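You operate a simulated robot arm through the tools that you are given. There is no shell and no other tool. Be economical: measure what you need, move in short steps, check, and stop when the job is done.

The job below is to be done with a simulated robot arm. You get a single attempt, and the scene is never put back.

TASK
Put the red peg from the open end of the work table on the corn cake there and the yellow peg on top of the salt shaker.

Only the result counts: the job must be done as asked and must still hold three seconds after the hand-in. Knocking over, shifting, dropping, spilling or breaking anything else fails it.

THE ROBOT
A 7-joint arm with a two-finger parallel gripper, fixed in place. Base frame: the origin is at the foot of the arm, x ahead of it, y to its left, z up; the work surface is at about z = 0. Units: cm, rad, N and s.
With the tool pointing down near the work surface it reaches from about 24 to 62 cm from the base axis. Its first joint turns from -1.152 to 1.152 rad. Payload 2.6 kg.
Tool frame: the origin (TCP) lies between the finger pads and is the grasp point; the fingertips stand 3 cm ahead of it; z points along the fingers, y is the line along which they close. The gripper opens to 9.4 cm. The fingers are 2.8 cm wide and 1 cm thick; the gripper's body (5 by 9.6 cm) begins 5.5 cm behind the TCP.
Orientation is told as [roll, pitch, yaw] about the base's x, y, z axes, in that order, counted from this pose: with the fingers straight down and closing along the base's y, the tool's x points along the base's -x, its y along +y and its z along -z.

THE INTERFACE
- The arm moves only by the tool move_arm. Its argument "increments" is a list of rows, each a list of 5 numbers: the finger opening in m, from 0 to 0.094, then the shift along the tool's x, y, z in units of 200 mm (1.0 is 200 mm), then the turn about the tool's z in units of 120 degrees (1.0 is 120 degrees). In form: [[jaw, dx, dy, dz, yaw], ...]. A call has 1 to 10 rows; each row is the pose to reach, as a shift and turn from the pose commanded when the call began, along the tool's axes at that moment. A call with a number of a shift or a turn outside -1 to 1 is refused whole. Each row takes 0.2 s and may step no farther than 5 cm and 0.15 rad from the row before; otherwise, or with a gripper value out of range, the whole call is refused. A pose out of reach is approached as far as the arm can. The call stops where the force on the tool passes 40 N (or 10 N more than at its start, if that is more) or the arm is blocked; 0.2 s more then pass. The fingers move at their own pace (about 7.2 cm/s each) and stop on an object; they squeeze with about 43 N. The grip force told is the motor's: it shows also when the fingers shut on nothing. Time passes only in rows, and 0.2 s behind the last, so rows that repeat a pose let the fingers close. It gives the time, the measured TCP pose, the force on the tool (base axes), the opening and the grip force at its end, in the units of the frame above (readings bear some noise), and new pictures: "show" is both (left out), scene, wrist or none.
- Cameras (640 x 400 px; columns grow to the right, rows downward): "scene" is fixed at [2.38, 42.22, 56.89]; the picture's right is [-0.86, -0.51, 0.00], its down [-0.26, 0.44, -0.86] and it looks along [0.44, -0.74, -0.52] (base axes); focal length 338 px, centre (320, 200). "wrist" rides on the gripper at [-3.7, 0, -5.8] in the tool frame; the picture's right is [0.00, -1.00, 0.00], its down [0.97, 0.00, -0.24] and it looks along [0.24, 0.00, 0.97] (tool axes); focal length 218 px, centre (320, 200).
- measure_at(camera, pixels): for up to 12 pixels [column, row] of the newest picture of that camera ("zoom" is the newest enlarged one), the place [x, y, z] in the base frame of the surface seen there, good to about 0.3 cm. The clock stands still meanwhile.
- inspect(camera, box): a new picture of the part [left, top, right, bottom] of that camera's present view, enlarged. The clock stands still meanwhile.
- hand_in(): hands the job in; it is judged then, once.

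Go step by step. Measure first, check grasps and placings, and put right what went wrong. The budget is 60 turns and 120 pictures, counting those below and the enlarged ones. Unless the task says otherwise, let go and move clear before handing in, and close with one line.

The tools are called after ">>>" as name(argument=value, ...) on one line, values as JSON. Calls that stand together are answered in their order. move_arm: Moves the arm, as the interface text tells. Its arguments: {"type":"object","properties":{"increments":{"type":"array"},"show":{"type":"string","enum":["both","scene","wrist","none"]}},"required":["increments"]} The other tools are called the same way: measure_at (camera, pixels) gives the place of the surface under pixels of a picture; inspect (camera, box) takes an enlarged picture of a part of a camera's view; hand_in () hands the job in.

At the start:

```text
clock: 0.0
eef_pos: [41.54, -10.22, 32.74]
tcp_rot: [0.001, 0.001, 0.0]
wrist_force: [0.7, 0.5, 0.0]
grip_width: 9.41
gripper_force: 0.0
```

scene: 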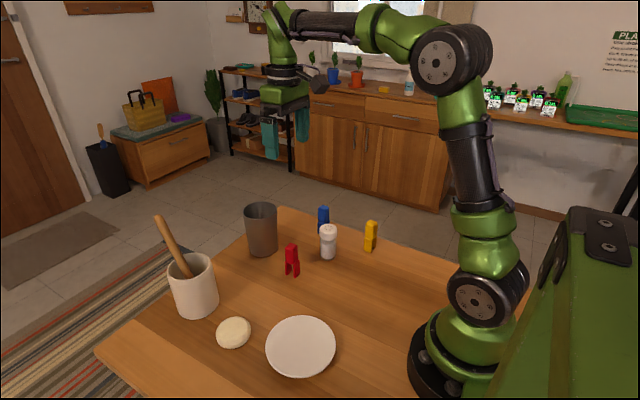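
wrist: 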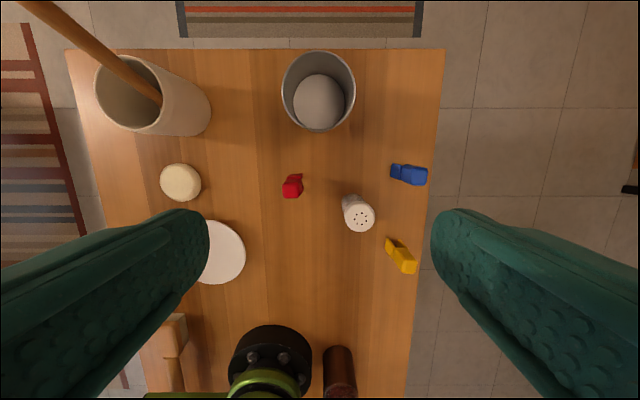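

The pictures show a red peg (scene 292,260), a yellow peg (370,236), a blue peg, a salt shaker (328,240) and a round cake (233,332). I'll zoom in on them and measure before moving.

>>> inspect(camera="scene", box=[240, 190, 400, 290])

>>> inspect(camera="wrist", box=[260, 140, 440, 290])

>>> measure_at(camera="scene", pixels=[[233, 330], [233, 346], [218, 333], [250, 333], [292, 248], [292, 262], [288, 275], [328, 228], [328, 257], [371, 224], [370, 236], [369, 250]])

>>> measure_at(camera="wrist", pixels=[[292, 187], [295, 177], [359, 217], [391, 243], [405, 260], [414, 270], [180, 182], [412, 175], [318, 60], [292, 196], [284, 187], [301, 187]])

```text
4.00 times, centred on (320, 240) of scene
```

zoom: 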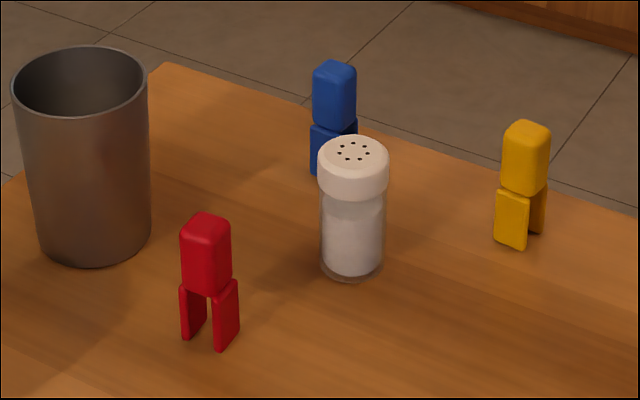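

```text
2.67 times, centred on (350, 215) of wrist
```

zoom: 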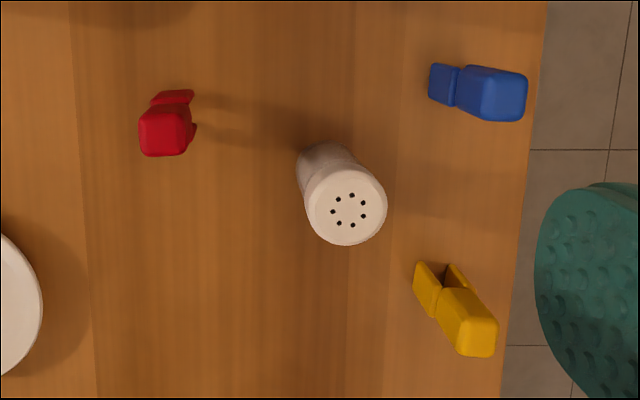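

```text
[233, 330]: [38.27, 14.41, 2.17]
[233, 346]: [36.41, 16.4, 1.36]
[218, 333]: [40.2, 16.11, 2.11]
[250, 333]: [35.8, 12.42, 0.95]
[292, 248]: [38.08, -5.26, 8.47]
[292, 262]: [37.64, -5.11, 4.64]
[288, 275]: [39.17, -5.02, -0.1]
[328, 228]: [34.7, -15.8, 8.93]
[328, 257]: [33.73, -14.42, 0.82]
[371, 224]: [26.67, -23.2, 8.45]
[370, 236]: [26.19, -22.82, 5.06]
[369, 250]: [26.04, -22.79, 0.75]
```

```text
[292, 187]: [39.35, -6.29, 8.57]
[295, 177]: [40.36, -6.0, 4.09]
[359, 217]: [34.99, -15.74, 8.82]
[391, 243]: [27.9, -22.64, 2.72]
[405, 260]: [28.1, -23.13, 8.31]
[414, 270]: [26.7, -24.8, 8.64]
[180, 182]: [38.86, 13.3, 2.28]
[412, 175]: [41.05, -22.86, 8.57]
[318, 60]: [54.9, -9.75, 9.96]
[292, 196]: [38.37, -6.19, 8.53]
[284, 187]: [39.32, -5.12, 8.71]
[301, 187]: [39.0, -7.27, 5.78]
```

The pegs stand upright, about 8.5 cm tall, and the cake top is at z 2.2 near (38.5, 13.6). I'll move above the red peg, still high, to see its orientation.

>>> move_arm(increments=[[0.094, 0.034, 0.05, 0.13, 0], [0.094, 0.068, 0.1, 0.26, 0], [0.094, 0.1, 0.15, 0.4, 0], [0.094, 0.137, 0.206, 0.537, 0], [0.094, 0.137, 0.206, 0.537, 0]], show="wrist")

```text
clock: 1.2
eef_pos: [38.56, -5.97, 22.19]
tcp_rot: [-0.001, -0.001, 0.0]
wrist_force: [-0.1, 1.4, 0.9]
grip_width: 9.4
gripper_force: 0.2
```

wrist: 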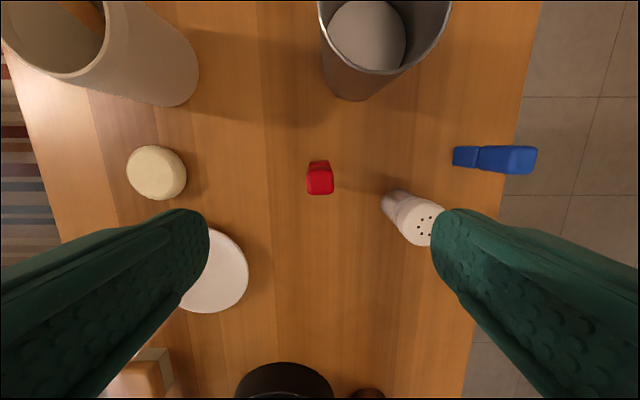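

>>> inspect(camera="wrist", box=[288, 155, 352, 205])

>>> measure_at(camera="wrist", pixels=[[309, 174], [331, 172], [309, 192], [331, 191], [320, 182], [311, 164], [327, 163]])

```text
8.00 times, centred on (320, 180) of wrist
```

zoom: 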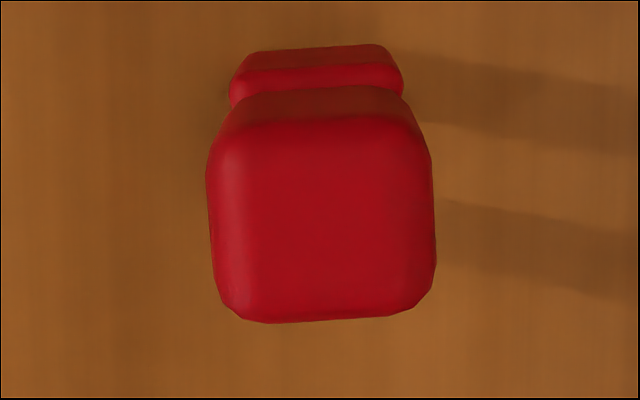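

```text
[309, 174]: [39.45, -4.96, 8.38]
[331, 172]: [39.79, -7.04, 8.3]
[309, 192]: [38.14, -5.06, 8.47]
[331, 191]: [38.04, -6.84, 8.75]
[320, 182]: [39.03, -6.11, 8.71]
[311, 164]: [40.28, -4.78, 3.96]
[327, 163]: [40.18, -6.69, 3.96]
```

The red head is about 2.1 cm square, centred near (38.8, -6.0), and its legs are split along x. Closing along y suits it, so I'll go straight down and grip the head at z≈7.

>>> move_arm(increments=[[0.06, -0.01, 0, 0.2, 0], [0.06, -0.01, 0, 0.4, 0], [0.06, -0.01, 0, 0.55, 0], [0.06, -0.01, 0, 0.66, 0], [0.06, -0.01, 0, 0.76, 0], [0.06, -0.01, 0, 0.76, 0]], show="both")

```text
clock: 2.6
eef_pos: [38.85, -6.04, 6.9]
tcp_rot: [0.0, 0.0, 0.0]
wrist_force: [0.1, 0.2, -0.4]
grip_width: 6.01
gripper_force: 0.0
```

scene: 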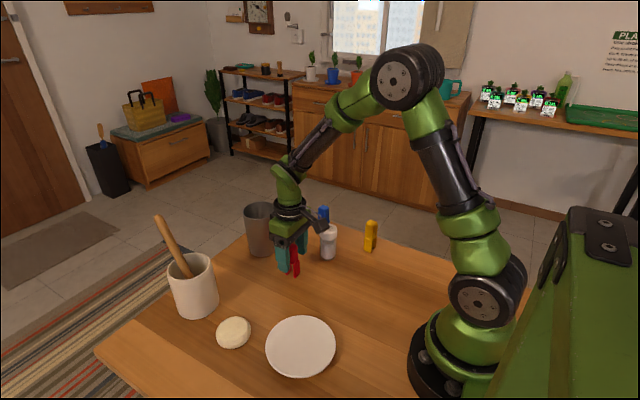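
wrist: 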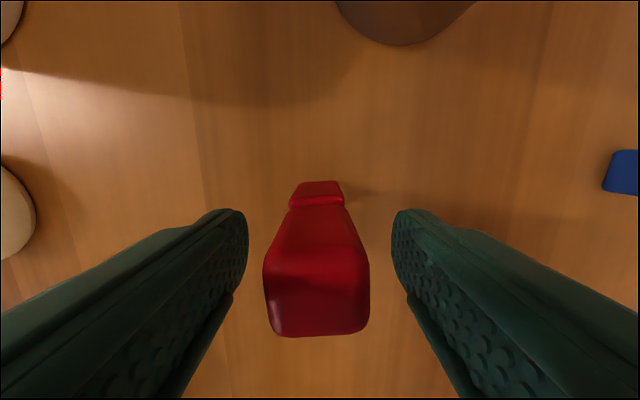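

The red head (wrist 317,300) sits between the pads, so I'll close on it.

>>> move_arm(increments=[[0.015, 0, 0, 0, 0], [0.015, 0, 0, 0, 0], [0.015, 0, 0, 0, 0], [0.015, 0, 0, 0, 0]], show="none")

>>> measure_at(camera="scene", pixels=[[233, 320], [233, 324], [233, 340], [218, 330], [248, 328], [225, 322], [242, 322], [225, 338], [243, 338]])

>>> inspect(camera="scene", box=[193, 305, 273, 355])

```text
clock: 3.6
eef_pos: [38.64, -6.05, 6.86]
tcp_rot: [0.0, 0.0, 0.0]
wrist_force: [-0.2, 0.2, -1.0]
grip_width: 2.84
gripper_force: 43.2
```

```text
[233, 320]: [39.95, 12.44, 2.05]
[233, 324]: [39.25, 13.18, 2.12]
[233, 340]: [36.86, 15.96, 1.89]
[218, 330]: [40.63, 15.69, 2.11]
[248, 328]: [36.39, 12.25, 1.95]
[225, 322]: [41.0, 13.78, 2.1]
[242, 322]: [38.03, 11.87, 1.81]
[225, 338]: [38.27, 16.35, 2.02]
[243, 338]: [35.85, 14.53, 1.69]
```

```text
8.00 times, centred on (233, 330) of scene
```

zoom: 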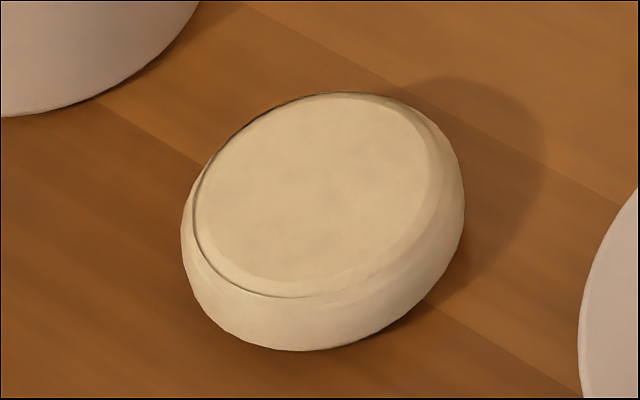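

The grip holds (2.84 cm, 43 N). The cake's top centre is at about (38.5, 14.0, 2.1), so I'll lift and also measure the crock next to it for clearance.

>>> move_arm(increments=[[0.015, 0, 0, -0.1, 0], [0.015, 0, 0, -0.25, 0], [0.015, 0, 0, -0.45, 0], [0.015, 0, 0, -0.6, 0], [0.015, 0, 0, -0.6, 0]], show="both")

>>> measure_at(camera="scene", pixels=[[206, 258], [212, 268], [214, 300], [200, 317], [193, 278], [170, 280], [158, 218], [301, 373], [301, 320], [268, 347]])

```text
clock: 4.8
eef_pos: [38.85, -5.85, 18.89]
tcp_rot: [0.0, 0.0, 0.001]
wrist_force: [-1.1, -0.5, -0.9]
grip_width: 2.83
gripper_force: 42.6
```

scene: 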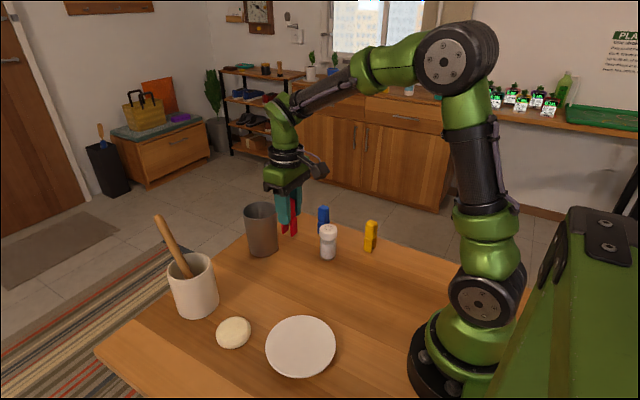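
wrist: 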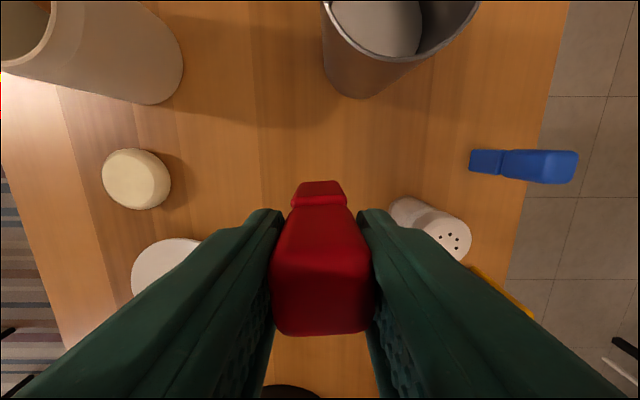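

```text
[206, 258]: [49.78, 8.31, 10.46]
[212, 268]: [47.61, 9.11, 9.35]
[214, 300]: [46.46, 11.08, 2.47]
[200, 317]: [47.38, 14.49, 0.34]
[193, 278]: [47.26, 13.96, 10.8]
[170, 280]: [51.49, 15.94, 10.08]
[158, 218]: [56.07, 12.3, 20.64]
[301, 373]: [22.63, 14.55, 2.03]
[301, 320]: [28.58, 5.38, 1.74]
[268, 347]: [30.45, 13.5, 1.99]
```

The red peg is held straight, and the crock is well clear of the cake (its nearest x is about 46). I'll carry the peg over the cake at this height.

>>> move_arm(increments=[[0.015, 0.002, 0.12, 0, 0], [0.015, 0.006, 0.3, 0, 0], [0.015, 0.01, 0.5, 0, 0], [0.015, 0.014, 0.7, 0, 0], [0.015, 0.017, 0.87, 0, 0], [0.015, 0.017, 0.99, 0, 0], [0.015, 0.017, 0.99, 0, 0]], show="both")

```text
clock: 6.4
eef_pos: [38.66, 13.95, 18.9]
tcp_rot: [-0.001, 0.001, 0.001]
wrist_force: [0.4, 0.5, 0.3]
grip_width: 2.82
gripper_force: 42.9
```

scene: 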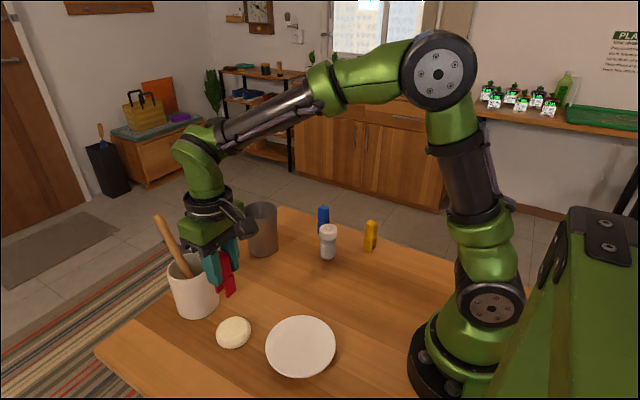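
wrist: 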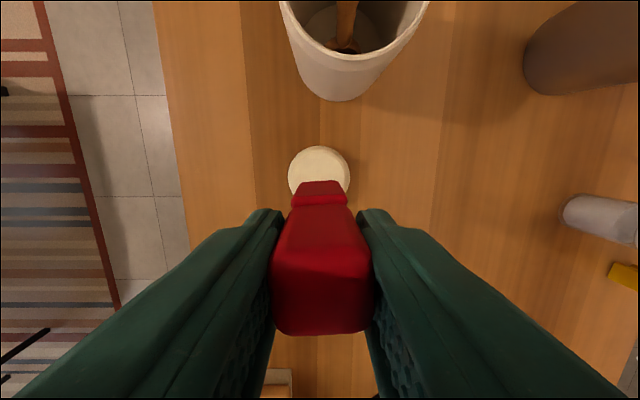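

The peg lines up with the cake in y (cake columns 288–350). I'll check the peg's bottom and the cake's extent in x.

>>> measure_at(camera="wrist", pixels=[[319, 149], [319, 165], [291, 172], [346, 172], [319, 184], [319, 200], [292, 190], [319, 260], [319, 330]])

>>> inspect(camera="scene", box=[180, 230, 276, 290])

>>> measure_at(camera="scene", pixels=[[219, 290], [230, 294], [224, 283], [222, 265], [237, 262], [230, 283]])

```text
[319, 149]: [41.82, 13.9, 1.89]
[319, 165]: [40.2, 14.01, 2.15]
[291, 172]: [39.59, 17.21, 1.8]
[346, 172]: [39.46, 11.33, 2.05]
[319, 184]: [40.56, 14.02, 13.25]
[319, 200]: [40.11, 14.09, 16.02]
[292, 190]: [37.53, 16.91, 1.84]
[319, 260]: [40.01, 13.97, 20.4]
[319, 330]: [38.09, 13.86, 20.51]
```

```text
6.67 times, centred on (228, 260) of scene
```

zoom: 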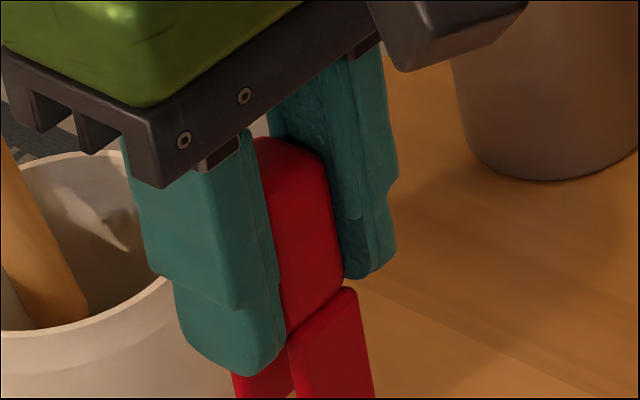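

```text
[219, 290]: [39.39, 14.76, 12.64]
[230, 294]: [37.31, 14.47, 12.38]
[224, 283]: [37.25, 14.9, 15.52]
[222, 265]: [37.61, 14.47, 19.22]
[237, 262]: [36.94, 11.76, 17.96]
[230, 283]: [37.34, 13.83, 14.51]
```

The cake is about 6 cm across and centred at (38.7, 14.1). The legs span x 37.3–40.5, so they fit. I'll lower the peg to just above contact.

>>> move_arm(increments=[[0.015, 0.01, 0.005, 0.12, 0], [0.015, 0.01, 0.005, 0.26, 0], [0.015, 0.01, 0.005, 0.38, 0], [0.015, 0.01, 0.005, 0.45, 0], [0.015, 0.01, 0.005, 0.48, 0], [0.015, 0.01, 0.005, 0.48, 0]], show="scene")

>>> inspect(camera="scene", box=[193, 290, 273, 355])

```text
clock: 7.8
eef_pos: [38.35, 13.96, 9.26]
tcp_rot: [0.0, -0.001, 0.0]
wrist_force: [-0.7, 0.6, 0.6]
grip_width: 2.83
gripper_force: 43.6
```

scene: 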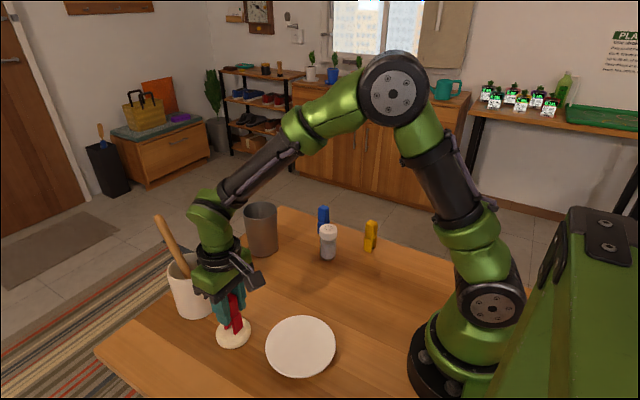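

```text
6.15 times, centred on (233, 322) of scene
```

zoom: 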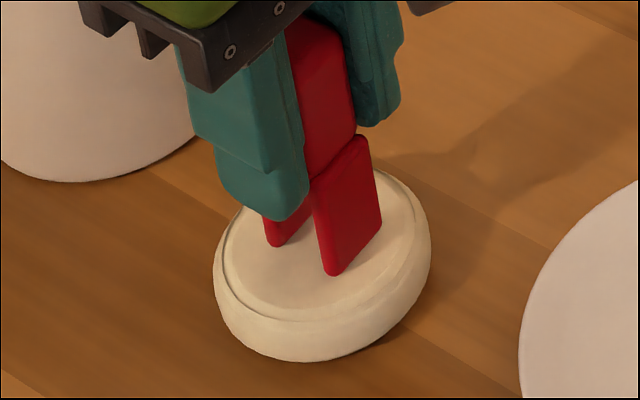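

The peg is over the middle of the cake with a slight gap. I'll ease it down in tiny steps until the force rises.

>>> move_arm(increments=[[0.015, 0, 0, 0.005, 0], [0.015, 0, 0, 0.009, 0], [0.015, 0, 0, 0.012, 0], [0.015, 0, 0, 0.012, 0]], show="none")

>>> inspect(camera="scene", box=[193, 290, 273, 355])

```text
clock: 8.8
eef_pos: [38.42, 13.9, 9.08]
tcp_rot: [0.001, -0.001, 0.0]
wrist_force: [-2.9, 0.3, 16.9]
grip_width: 2.82
gripper_force: 42.9
```

```text
6.15 times, centred on (233, 322) of scene
```

zoom: 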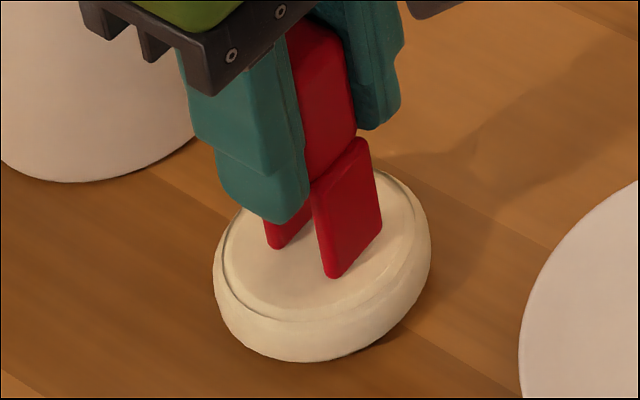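

It is touching, with 17 N upward. I'll back off a hair to ease the load, then open and rise.

>>> move_arm(increments=[[0.015, 0, 0, -0.005, 0], [0.015, 0, 0, -0.005, 0], [0.04, 0, 0, -0.005, 0], [0.06, 0, 0, -0.005, 0], [0.06, 0, 0, -0.005, 0], [0.06, 0, 0, -0.05, 0], [0.06, 0, 0, -0.15, 0], [0.06, 0, 0, -0.35, 0], [0.06, 0, 0, -0.55, 0], [0.06, 0, 0, -0.55, 0]], show="both")

```text
clock: 11.0
eef_pos: [38.46, 13.98, 19.9]
tcp_rot: [0.0, 0.002, 0.0]
wrist_force: [0.4, -0.2, -0.4]
grip_width: 5.99
gripper_force: 0.0
```

scene: 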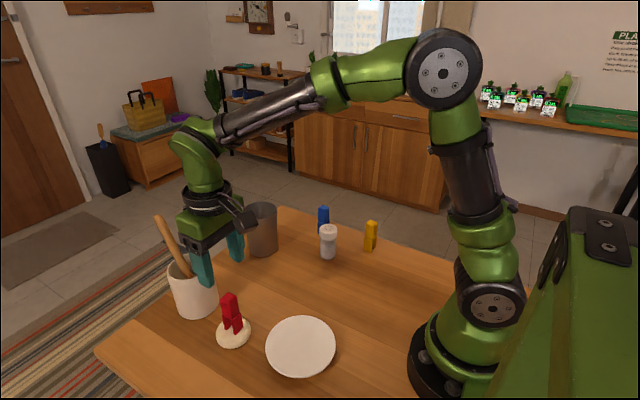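
wrist: 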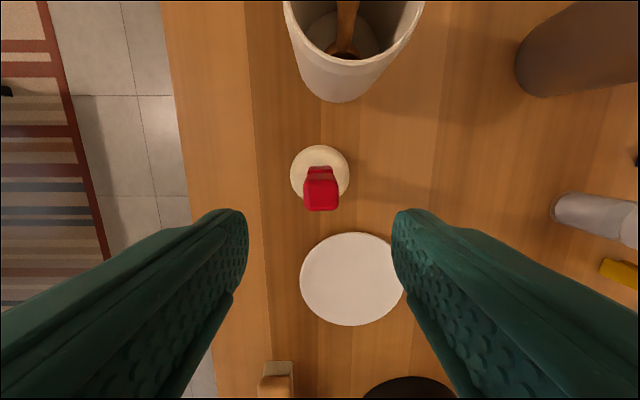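

The red peg stands on the cake (scene 231,312). Next I'll travel to the yellow peg, in two calls.

>>> move_arm(increments=[[0.06, 0.02, -0.1, -0.05, 0], [0.06, 0.05, -0.28, -0.1, 0], [0.06, 0.1, -0.46, -0.1, 0], [0.06, 0.15, -0.64, -0.1, 0], [0.06, 0.2, -0.82, -0.1, 0], [0.06, 0.25, -0.98, -0.1, 0]], show="none")

>>> move_arm(increments=[[0.06, 0.05, -0.15, 0, 0], [0.06, 0.12, -0.33, 0, 0], [0.06, 0.18, -0.51, 0, 0], [0.06, 0.25, -0.69, 0, 0], [0.06, 0.3, -0.85, 0, 0], [0.06, 0.3, -0.9, 0, 0], [0.06, 0.3, -0.9, 0, 0]], show="both")

```text
clock: 12.4
eef_pos: [33.48, -5.65, 21.77]
tcp_rot: [0.002, 0.001, 0.0]
wrist_force: [-0.2, -0.2, -0.3]
grip_width: 6.01
gripper_force: 0.1
```

```text
clock: 14.0
eef_pos: [27.67, -23.79, 22.1]
tcp_rot: [0.001, 0.0, 0.0]
wrist_force: [-0.2, 0.6, -0.7]
grip_width: 6.0
gripper_force: 0.0
```

scene: 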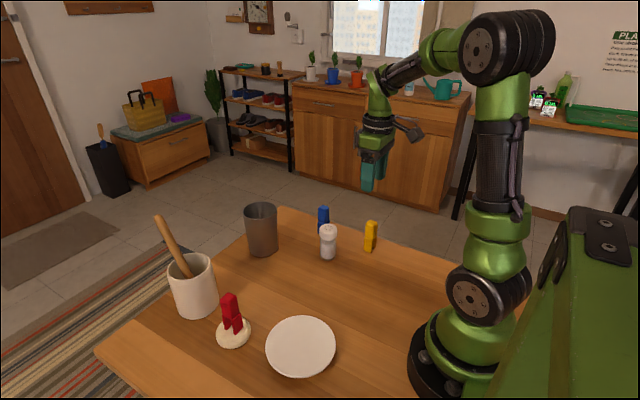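
wrist: 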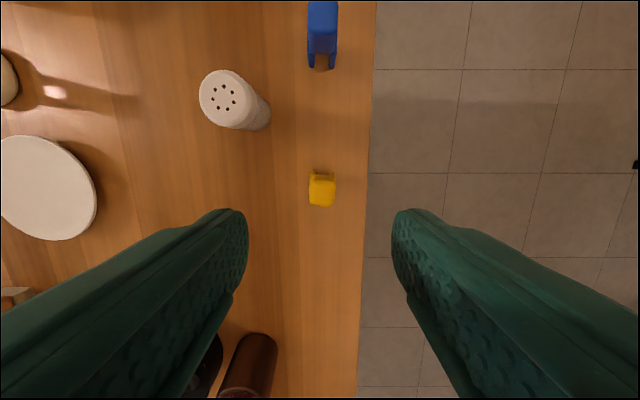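

I'm above the yellow peg (wrist 321,190), so I'll zoom and measure its yaw, along with the shaker top.

>>> inspect(camera="wrist", box=[289, 165, 353, 215])

>>> measure_at(camera="wrist", pixels=[[312, 182], [333, 183], [312, 203], [330, 205], [321, 192], [314, 174], [329, 175], [226, 99], [202, 98], [249, 100], [225, 73], [226, 124]])

>>> inspect(camera="scene", box=[346, 215, 394, 255])

>>> measure_at(camera="scene", pixels=[[328, 223], [328, 228], [328, 233], [320, 229], [336, 229], [324, 225], [332, 225], [324, 233], [333, 233]])

```text
8.00 times, centred on (321, 190) of wrist
```

zoom: 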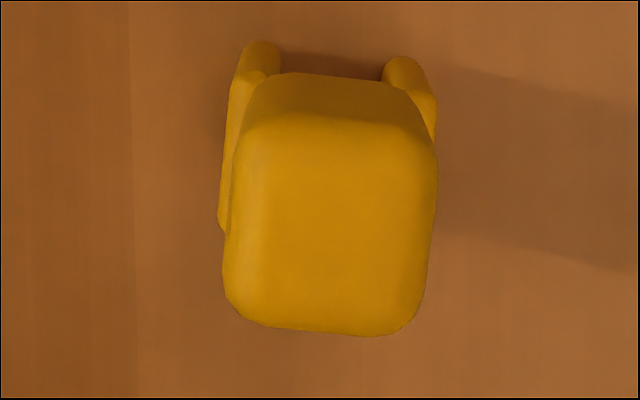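

```text
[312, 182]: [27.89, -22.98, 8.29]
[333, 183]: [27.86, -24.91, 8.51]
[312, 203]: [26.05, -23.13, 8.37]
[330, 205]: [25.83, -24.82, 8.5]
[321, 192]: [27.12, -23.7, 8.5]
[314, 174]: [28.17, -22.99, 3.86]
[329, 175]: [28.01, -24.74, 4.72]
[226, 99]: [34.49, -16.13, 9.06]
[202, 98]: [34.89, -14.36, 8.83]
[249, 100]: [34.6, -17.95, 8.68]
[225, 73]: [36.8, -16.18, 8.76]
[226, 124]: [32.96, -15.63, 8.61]
```

```text
10.00 times, centred on (370, 235) of scene
```

zoom: 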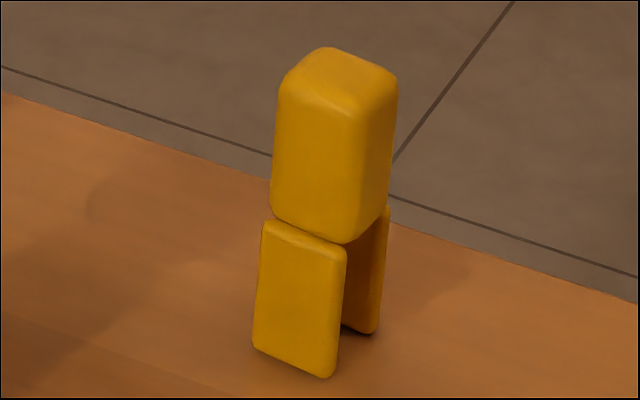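

```text
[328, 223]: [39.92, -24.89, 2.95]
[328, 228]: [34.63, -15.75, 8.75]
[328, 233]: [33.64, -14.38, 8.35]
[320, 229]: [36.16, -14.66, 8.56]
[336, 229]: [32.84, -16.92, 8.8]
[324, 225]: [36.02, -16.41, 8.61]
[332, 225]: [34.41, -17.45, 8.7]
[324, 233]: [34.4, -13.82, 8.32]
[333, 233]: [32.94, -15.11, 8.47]
```

The yellow peg's centre is near (26.9, -24.0), turned about 5° clockwise in the picture, with its legs split along y. I'll turn to match and lower to z≈7.5, so the pads meet only the head.

>>> move_arm(increments=[[0.06, 0.028, -0.015, 0.15, 0.042], [0.06, 0.028, -0.015, 0.35, 0.042], [0.06, 0.028, -0.015, 0.5, 0.042], [0.06, 0.028, -0.015, 0.63, 0.042], [0.06, 0.028, -0.015, 0.73, 0.042], [0.06, 0.028, -0.015, 0.73, 0.042]], show="both")

>>> inspect(camera="scene", box=[340, 200, 404, 255])

```text
clock: 15.4
eef_pos: [27.03, -23.96, 7.26]
tcp_rot: [0.001, -0.002, -0.088]
wrist_force: [0.2, -0.2, -0.1]
grip_width: 6.0
gripper_force: 0.1
```

scene: 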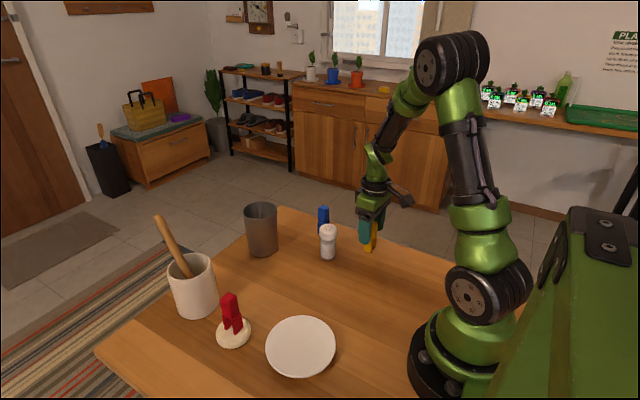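
wrist: 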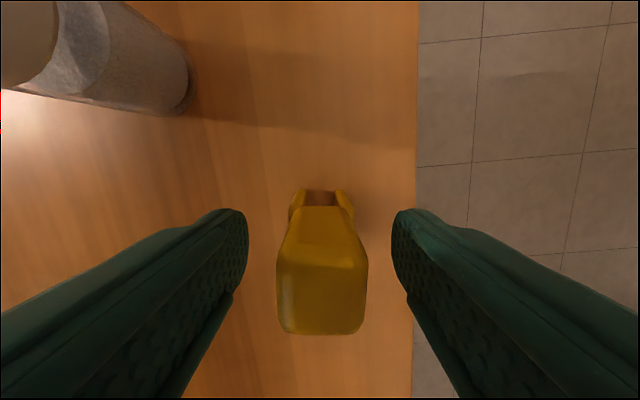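

```text
7.27 times, centred on (372, 228) of scene
```

zoom: 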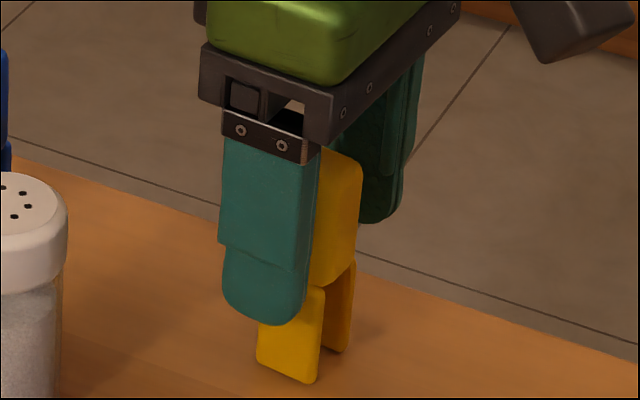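

The gripper is aligned with the peg's head (277–368, centred). I'll raise 3 mm to stay off the legs, then close and lift slightly.

>>> move_arm(increments=[[0.06, 0, 0, -0.015, 0], [0.01, 0, 0, -0.015, 0], [0.01, 0, 0, -0.015, 0], [0.01, 0, 0, -0.015, 0], [0.01, 0, 0, -0.015, 0]], show="none")

>>> move_arm(increments=[[0.01, 0, 0, -0.1, 0], [0.01, 0, 0, -0.25, 0], [0.01, 0, 0, -0.45, 0], [0.01, 0, 0, -0.6, 0], [0.01, 0, 0, -0.6, 0]], show="both")

>>> inspect(camera="wrist", box=[180, 40, 380, 240])

```text
clock: 16.6
eef_pos: [26.92, -24.03, 7.71]
tcp_rot: [0.0, 0.002, -0.088]
wrist_force: [0.0, -0.2, -0.3]
grip_width: 2.71
gripper_force: 43.2
```

```text
clock: 17.8
eef_pos: [26.81, -24.04, 19.7]
tcp_rot: [0.001, -0.001, -0.086]
wrist_force: [-0.9, 0.3, -0.5]
grip_width: 2.68
gripper_force: 43.4
```

scene: 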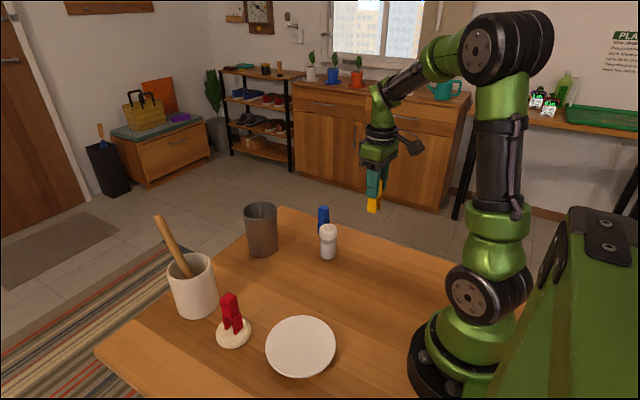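
wrist: 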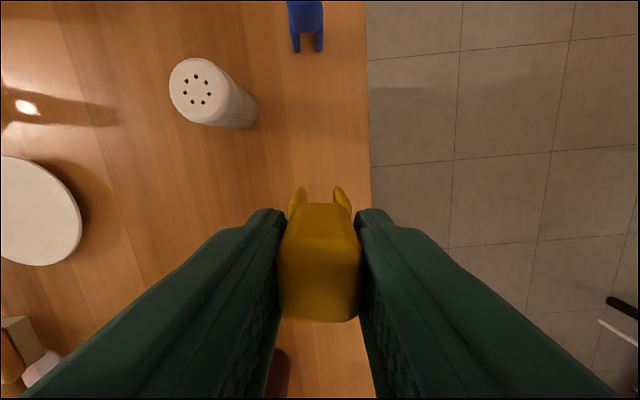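

```text
2.00 times, centred on (280, 140) of wrist
```

zoom: 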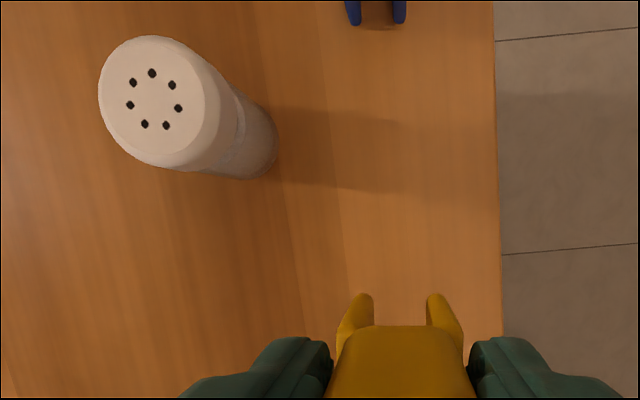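

The yellow peg is held (2.7 cm) and upright. I'll measure the shaker top's rim and hole ring, and the peg's position in the gripper.

>>> measure_at(camera="zoom", pixels=[[152, 73], [166, 125], [130, 105], [178, 108], [133, 83], [172, 85], [145, 124], [154, 99], [363, 300], [436, 300], [345, 335], [458, 335]])

>>> inspect(camera="scene", box=[342, 160, 406, 220])

>>> measure_at(camera="scene", pixels=[[370, 202], [379, 202], [370, 210], [376, 212], [380, 207], [382, 195], [378, 198]])

```text
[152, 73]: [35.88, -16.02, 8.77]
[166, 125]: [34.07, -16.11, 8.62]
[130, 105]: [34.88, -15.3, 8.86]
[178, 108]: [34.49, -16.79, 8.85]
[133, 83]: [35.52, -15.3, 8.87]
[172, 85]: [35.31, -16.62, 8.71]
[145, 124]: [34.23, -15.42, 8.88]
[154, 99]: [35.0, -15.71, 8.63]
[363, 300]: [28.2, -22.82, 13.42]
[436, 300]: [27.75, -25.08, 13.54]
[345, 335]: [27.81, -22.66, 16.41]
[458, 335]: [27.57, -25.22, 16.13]
```

```text
6.67 times, centred on (374, 190) of scene
```

zoom: 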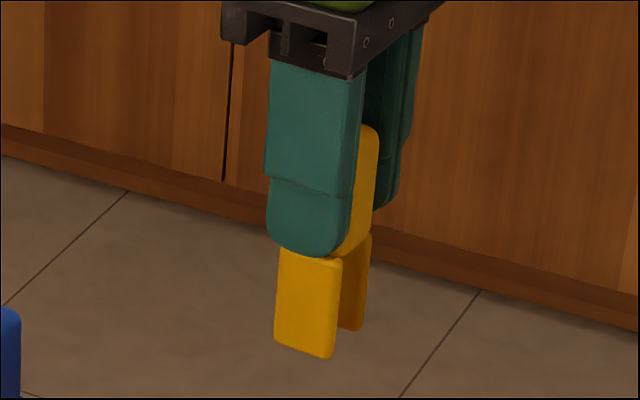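

```text
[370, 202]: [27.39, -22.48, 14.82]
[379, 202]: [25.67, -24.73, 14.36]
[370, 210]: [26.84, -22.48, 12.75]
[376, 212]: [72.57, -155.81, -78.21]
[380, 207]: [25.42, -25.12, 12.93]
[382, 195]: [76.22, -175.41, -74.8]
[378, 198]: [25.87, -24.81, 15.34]
```

The shaker top's centre is at (34.85, -15.9) at z≈8.8, and the peg is centred in the gripper. Its feet are at z≈12, which clears the top, so I'll move across.

>>> move_arm(increments=[[0.01, -0.05, 0.06, -0.02, 0], [0.01, -0.15, 0.18, -0.02, 0], [0.01, -0.25, 0.3, -0.02, 0], [0.01, -0.33, 0.4, -0.02, 0], [0.01, -0.361, 0.438, -0.02, 0], [0.01, -0.361, 0.438, -0.02, 0]], show="both")

>>> inspect(camera="scene", box=[288, 195, 368, 265])

```text
clock: 19.2
eef_pos: [34.93, -16.0, 20.19]
tcp_rot: [-0.001, 0.0, -0.086]
wrist_force: [0.0, 0.2, -0.2]
grip_width: 2.72
gripper_force: 42.8
```

scene: 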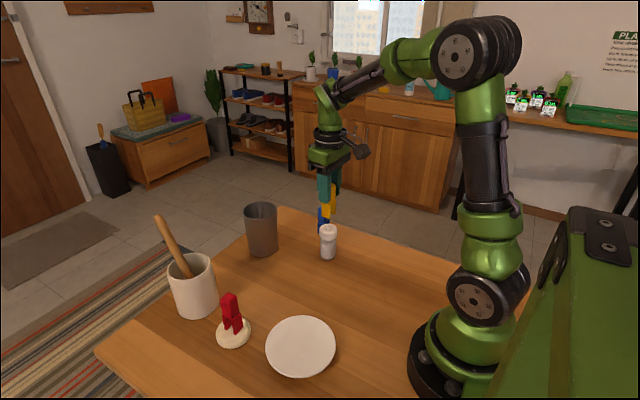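
wrist: 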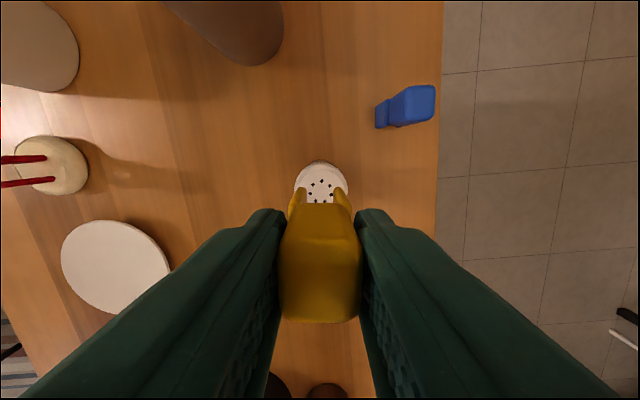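

```text
5.71 times, centred on (328, 230) of scene
```

zoom: 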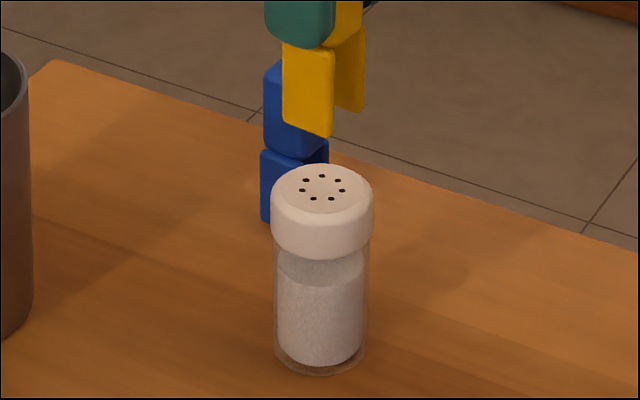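

The peg lines up with the hole ring in y (both around column 320). I'll lower it to roughly 5 mm above the cap and look again.

>>> move_arm(increments=[[0.01, 0, 0, 0.06, 0], [0.01, 0, 0, 0.12, 0], [0.01, 0, 0, 0.145, 0], [0.01, 0, 0, 0.145, 0]], show="wrist")

>>> inspect(camera="scene", box=[304, 200, 352, 240])

>>> measure_at(camera="zoom", pixels=[[265, 225], [340, 250], [300, 240], [395, 205], [210, 270], [320, 330], [430, 270], [320, 280]])

```text
clock: 20.2
eef_pos: [34.76, -15.92, 17.21]
tcp_rot: [0.0, 0.001, -0.089]
wrist_force: [-0.4, -0.3, -0.1]
grip_width: 2.69
gripper_force: 42.9
```

wrist: 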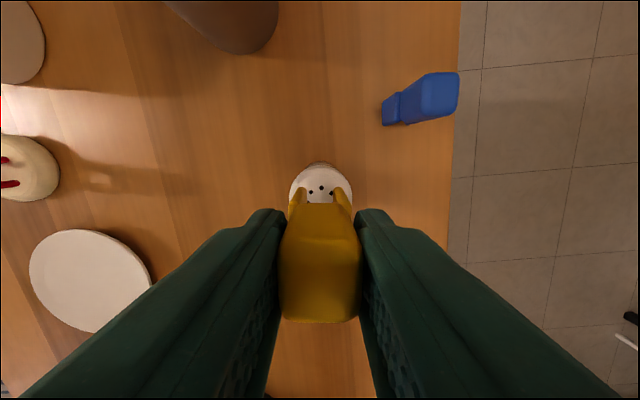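

```text
10.00 times, centred on (328, 220) of scene
```

zoom: 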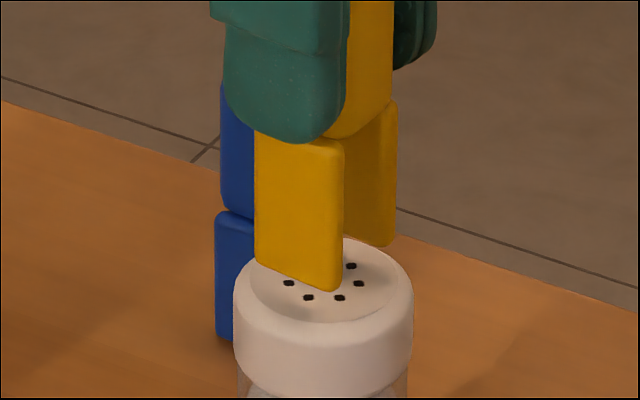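

```text
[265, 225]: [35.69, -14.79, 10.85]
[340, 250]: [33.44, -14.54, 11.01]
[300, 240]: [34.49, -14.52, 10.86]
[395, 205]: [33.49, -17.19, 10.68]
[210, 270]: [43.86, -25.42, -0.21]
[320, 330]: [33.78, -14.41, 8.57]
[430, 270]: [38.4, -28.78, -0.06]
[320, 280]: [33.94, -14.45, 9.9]
```

Projected straight down, the feet's centre (zoom ≈323,251) meets the cap's centre (≈323,280), with a gap of about 0.7 cm. I'll lower it gently.

>>> move_arm(increments=[[0.01, 0, 0, 0.015, 0], [0.01, 0, 0, 0.025, 0], [0.01, 0, 0, 0.031, 0], [0.01, 0, 0, 0.034, 0], [0.01, 0, 0, 0.034, 0]], show="none")

>>> inspect(camera="scene", box=[304, 200, 352, 240])

```text
clock: 21.4
eef_pos: [34.78, -15.91, 16.53]
tcp_rot: [0.0, -0.001, -0.087]
wrist_force: [0.0, 0.2, -0.6]
grip_width: 2.7
gripper_force: 43.2
```

```text
10.00 times, centred on (328, 220) of scene
```

zoom: 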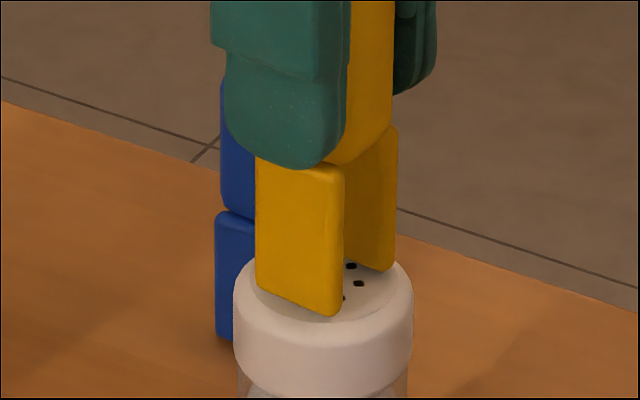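

The peg is centred over the cap with no contact yet, so I'll creep down further.

>>> move_arm(increments=[[0.01, 0, 0, 0.003, 0], [0.01, 0, 0, 0.005, 0], [0.01, 0, 0, 0.007, 0], [0.01, 0, 0, 0.007, 0]], show="none")

```text
clock: 22.4
eef_pos: [34.76, -15.88, 16.45]
tcp_rot: [0.0, -0.002, -0.088]
wrist_force: [-0.6, -0.7, 4.4]
grip_width: 2.71
gripper_force: 43.0
```

Contact is light at 4.4 N. I'll open in place and check before rising.

>>> move_arm(increments=[[0.03, 0, 0, 0, 0], [0.035, 0, 0, 0, 0], [0.05, 0, 0, 0, 0], [0.06, 0, 0, 0, 0], [0.06, 0, 0, 0, 0]], show="wrist")

>>> inspect(camera="scene", box=[288, 180, 368, 250])

```text
clock: 23.6
eef_pos: [34.92, -16.01, 16.33]
tcp_rot: [0.0, 0.0, -0.088]
wrist_force: [-0.2, 0.2, -0.7]
grip_width: 6.02
gripper_force: 0.0
```

wrist: 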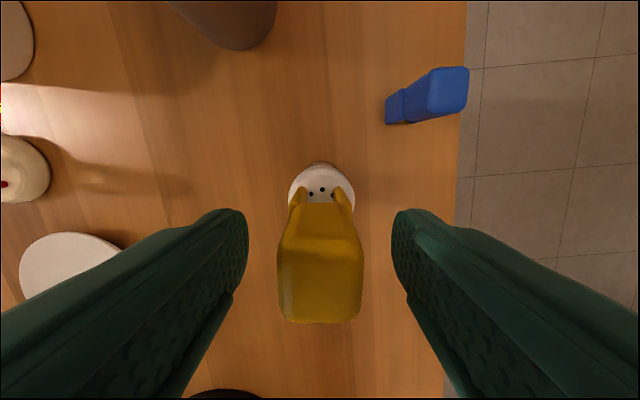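

```text
5.71 times, centred on (328, 215) of scene
```

zoom: 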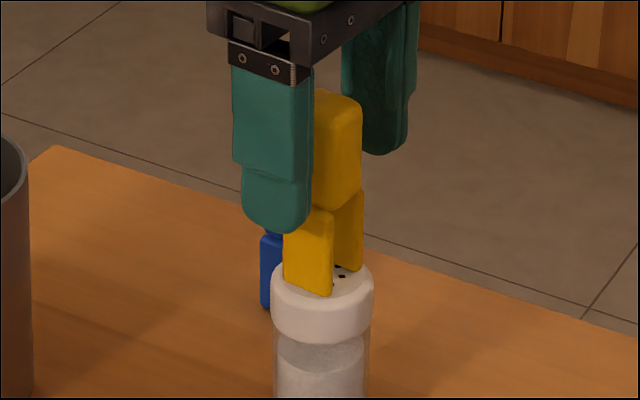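

The yellow peg stands by itself on the cap, and both fingers are clear of it. I'll rise straight up.

>>> move_arm(increments=[[0.06, 0, 0, -0.03, 0], [0.06, 0, 0, -0.12, 0], [0.06, 0, 0, -0.3, 0], [0.06, 0, 0, -0.5, 0], [0.06, 0, 0, -0.6, 0], [0.06, 0, 0, -0.6, 0], [0.06, 0, 0, -0.6, 0]], show="both")

>>> inspect(camera="scene", box=[190, 190, 400, 360])

```text
clock: 25.2
eef_pos: [34.79, -16.13, 28.49]
tcp_rot: [0.001, 0.0, -0.088]
wrist_force: [0.2, 0.7, -0.2]
grip_width: 5.99
gripper_force: 0.0
```

scene: 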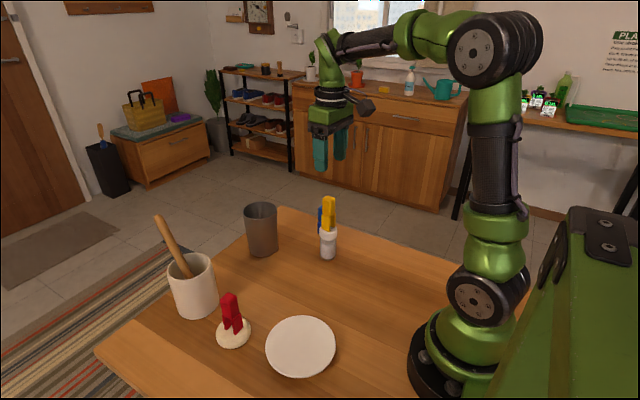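
wrist: 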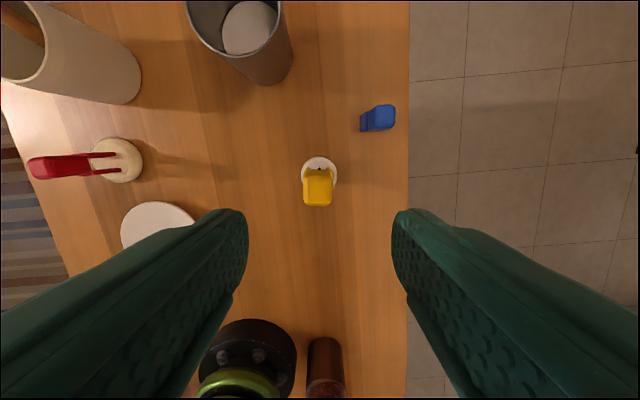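

```text
2.35 times, centred on (295, 275) of scene
```

zoom: 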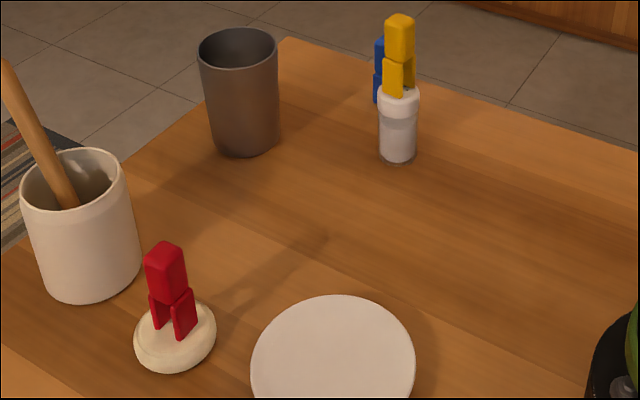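

The red peg stands on the cake (zoom 170,290) and the yellow peg on the shaker (400,55). Nothing else has moved and the gripper is clear, so I'm handing in.

>>> hand_in()

```text
The job is handed in.
```

The red peg is standing on the corn cake and the yellow peg is standing on top of the salt shaker; nothing else was disturbed, and the job is handed in.
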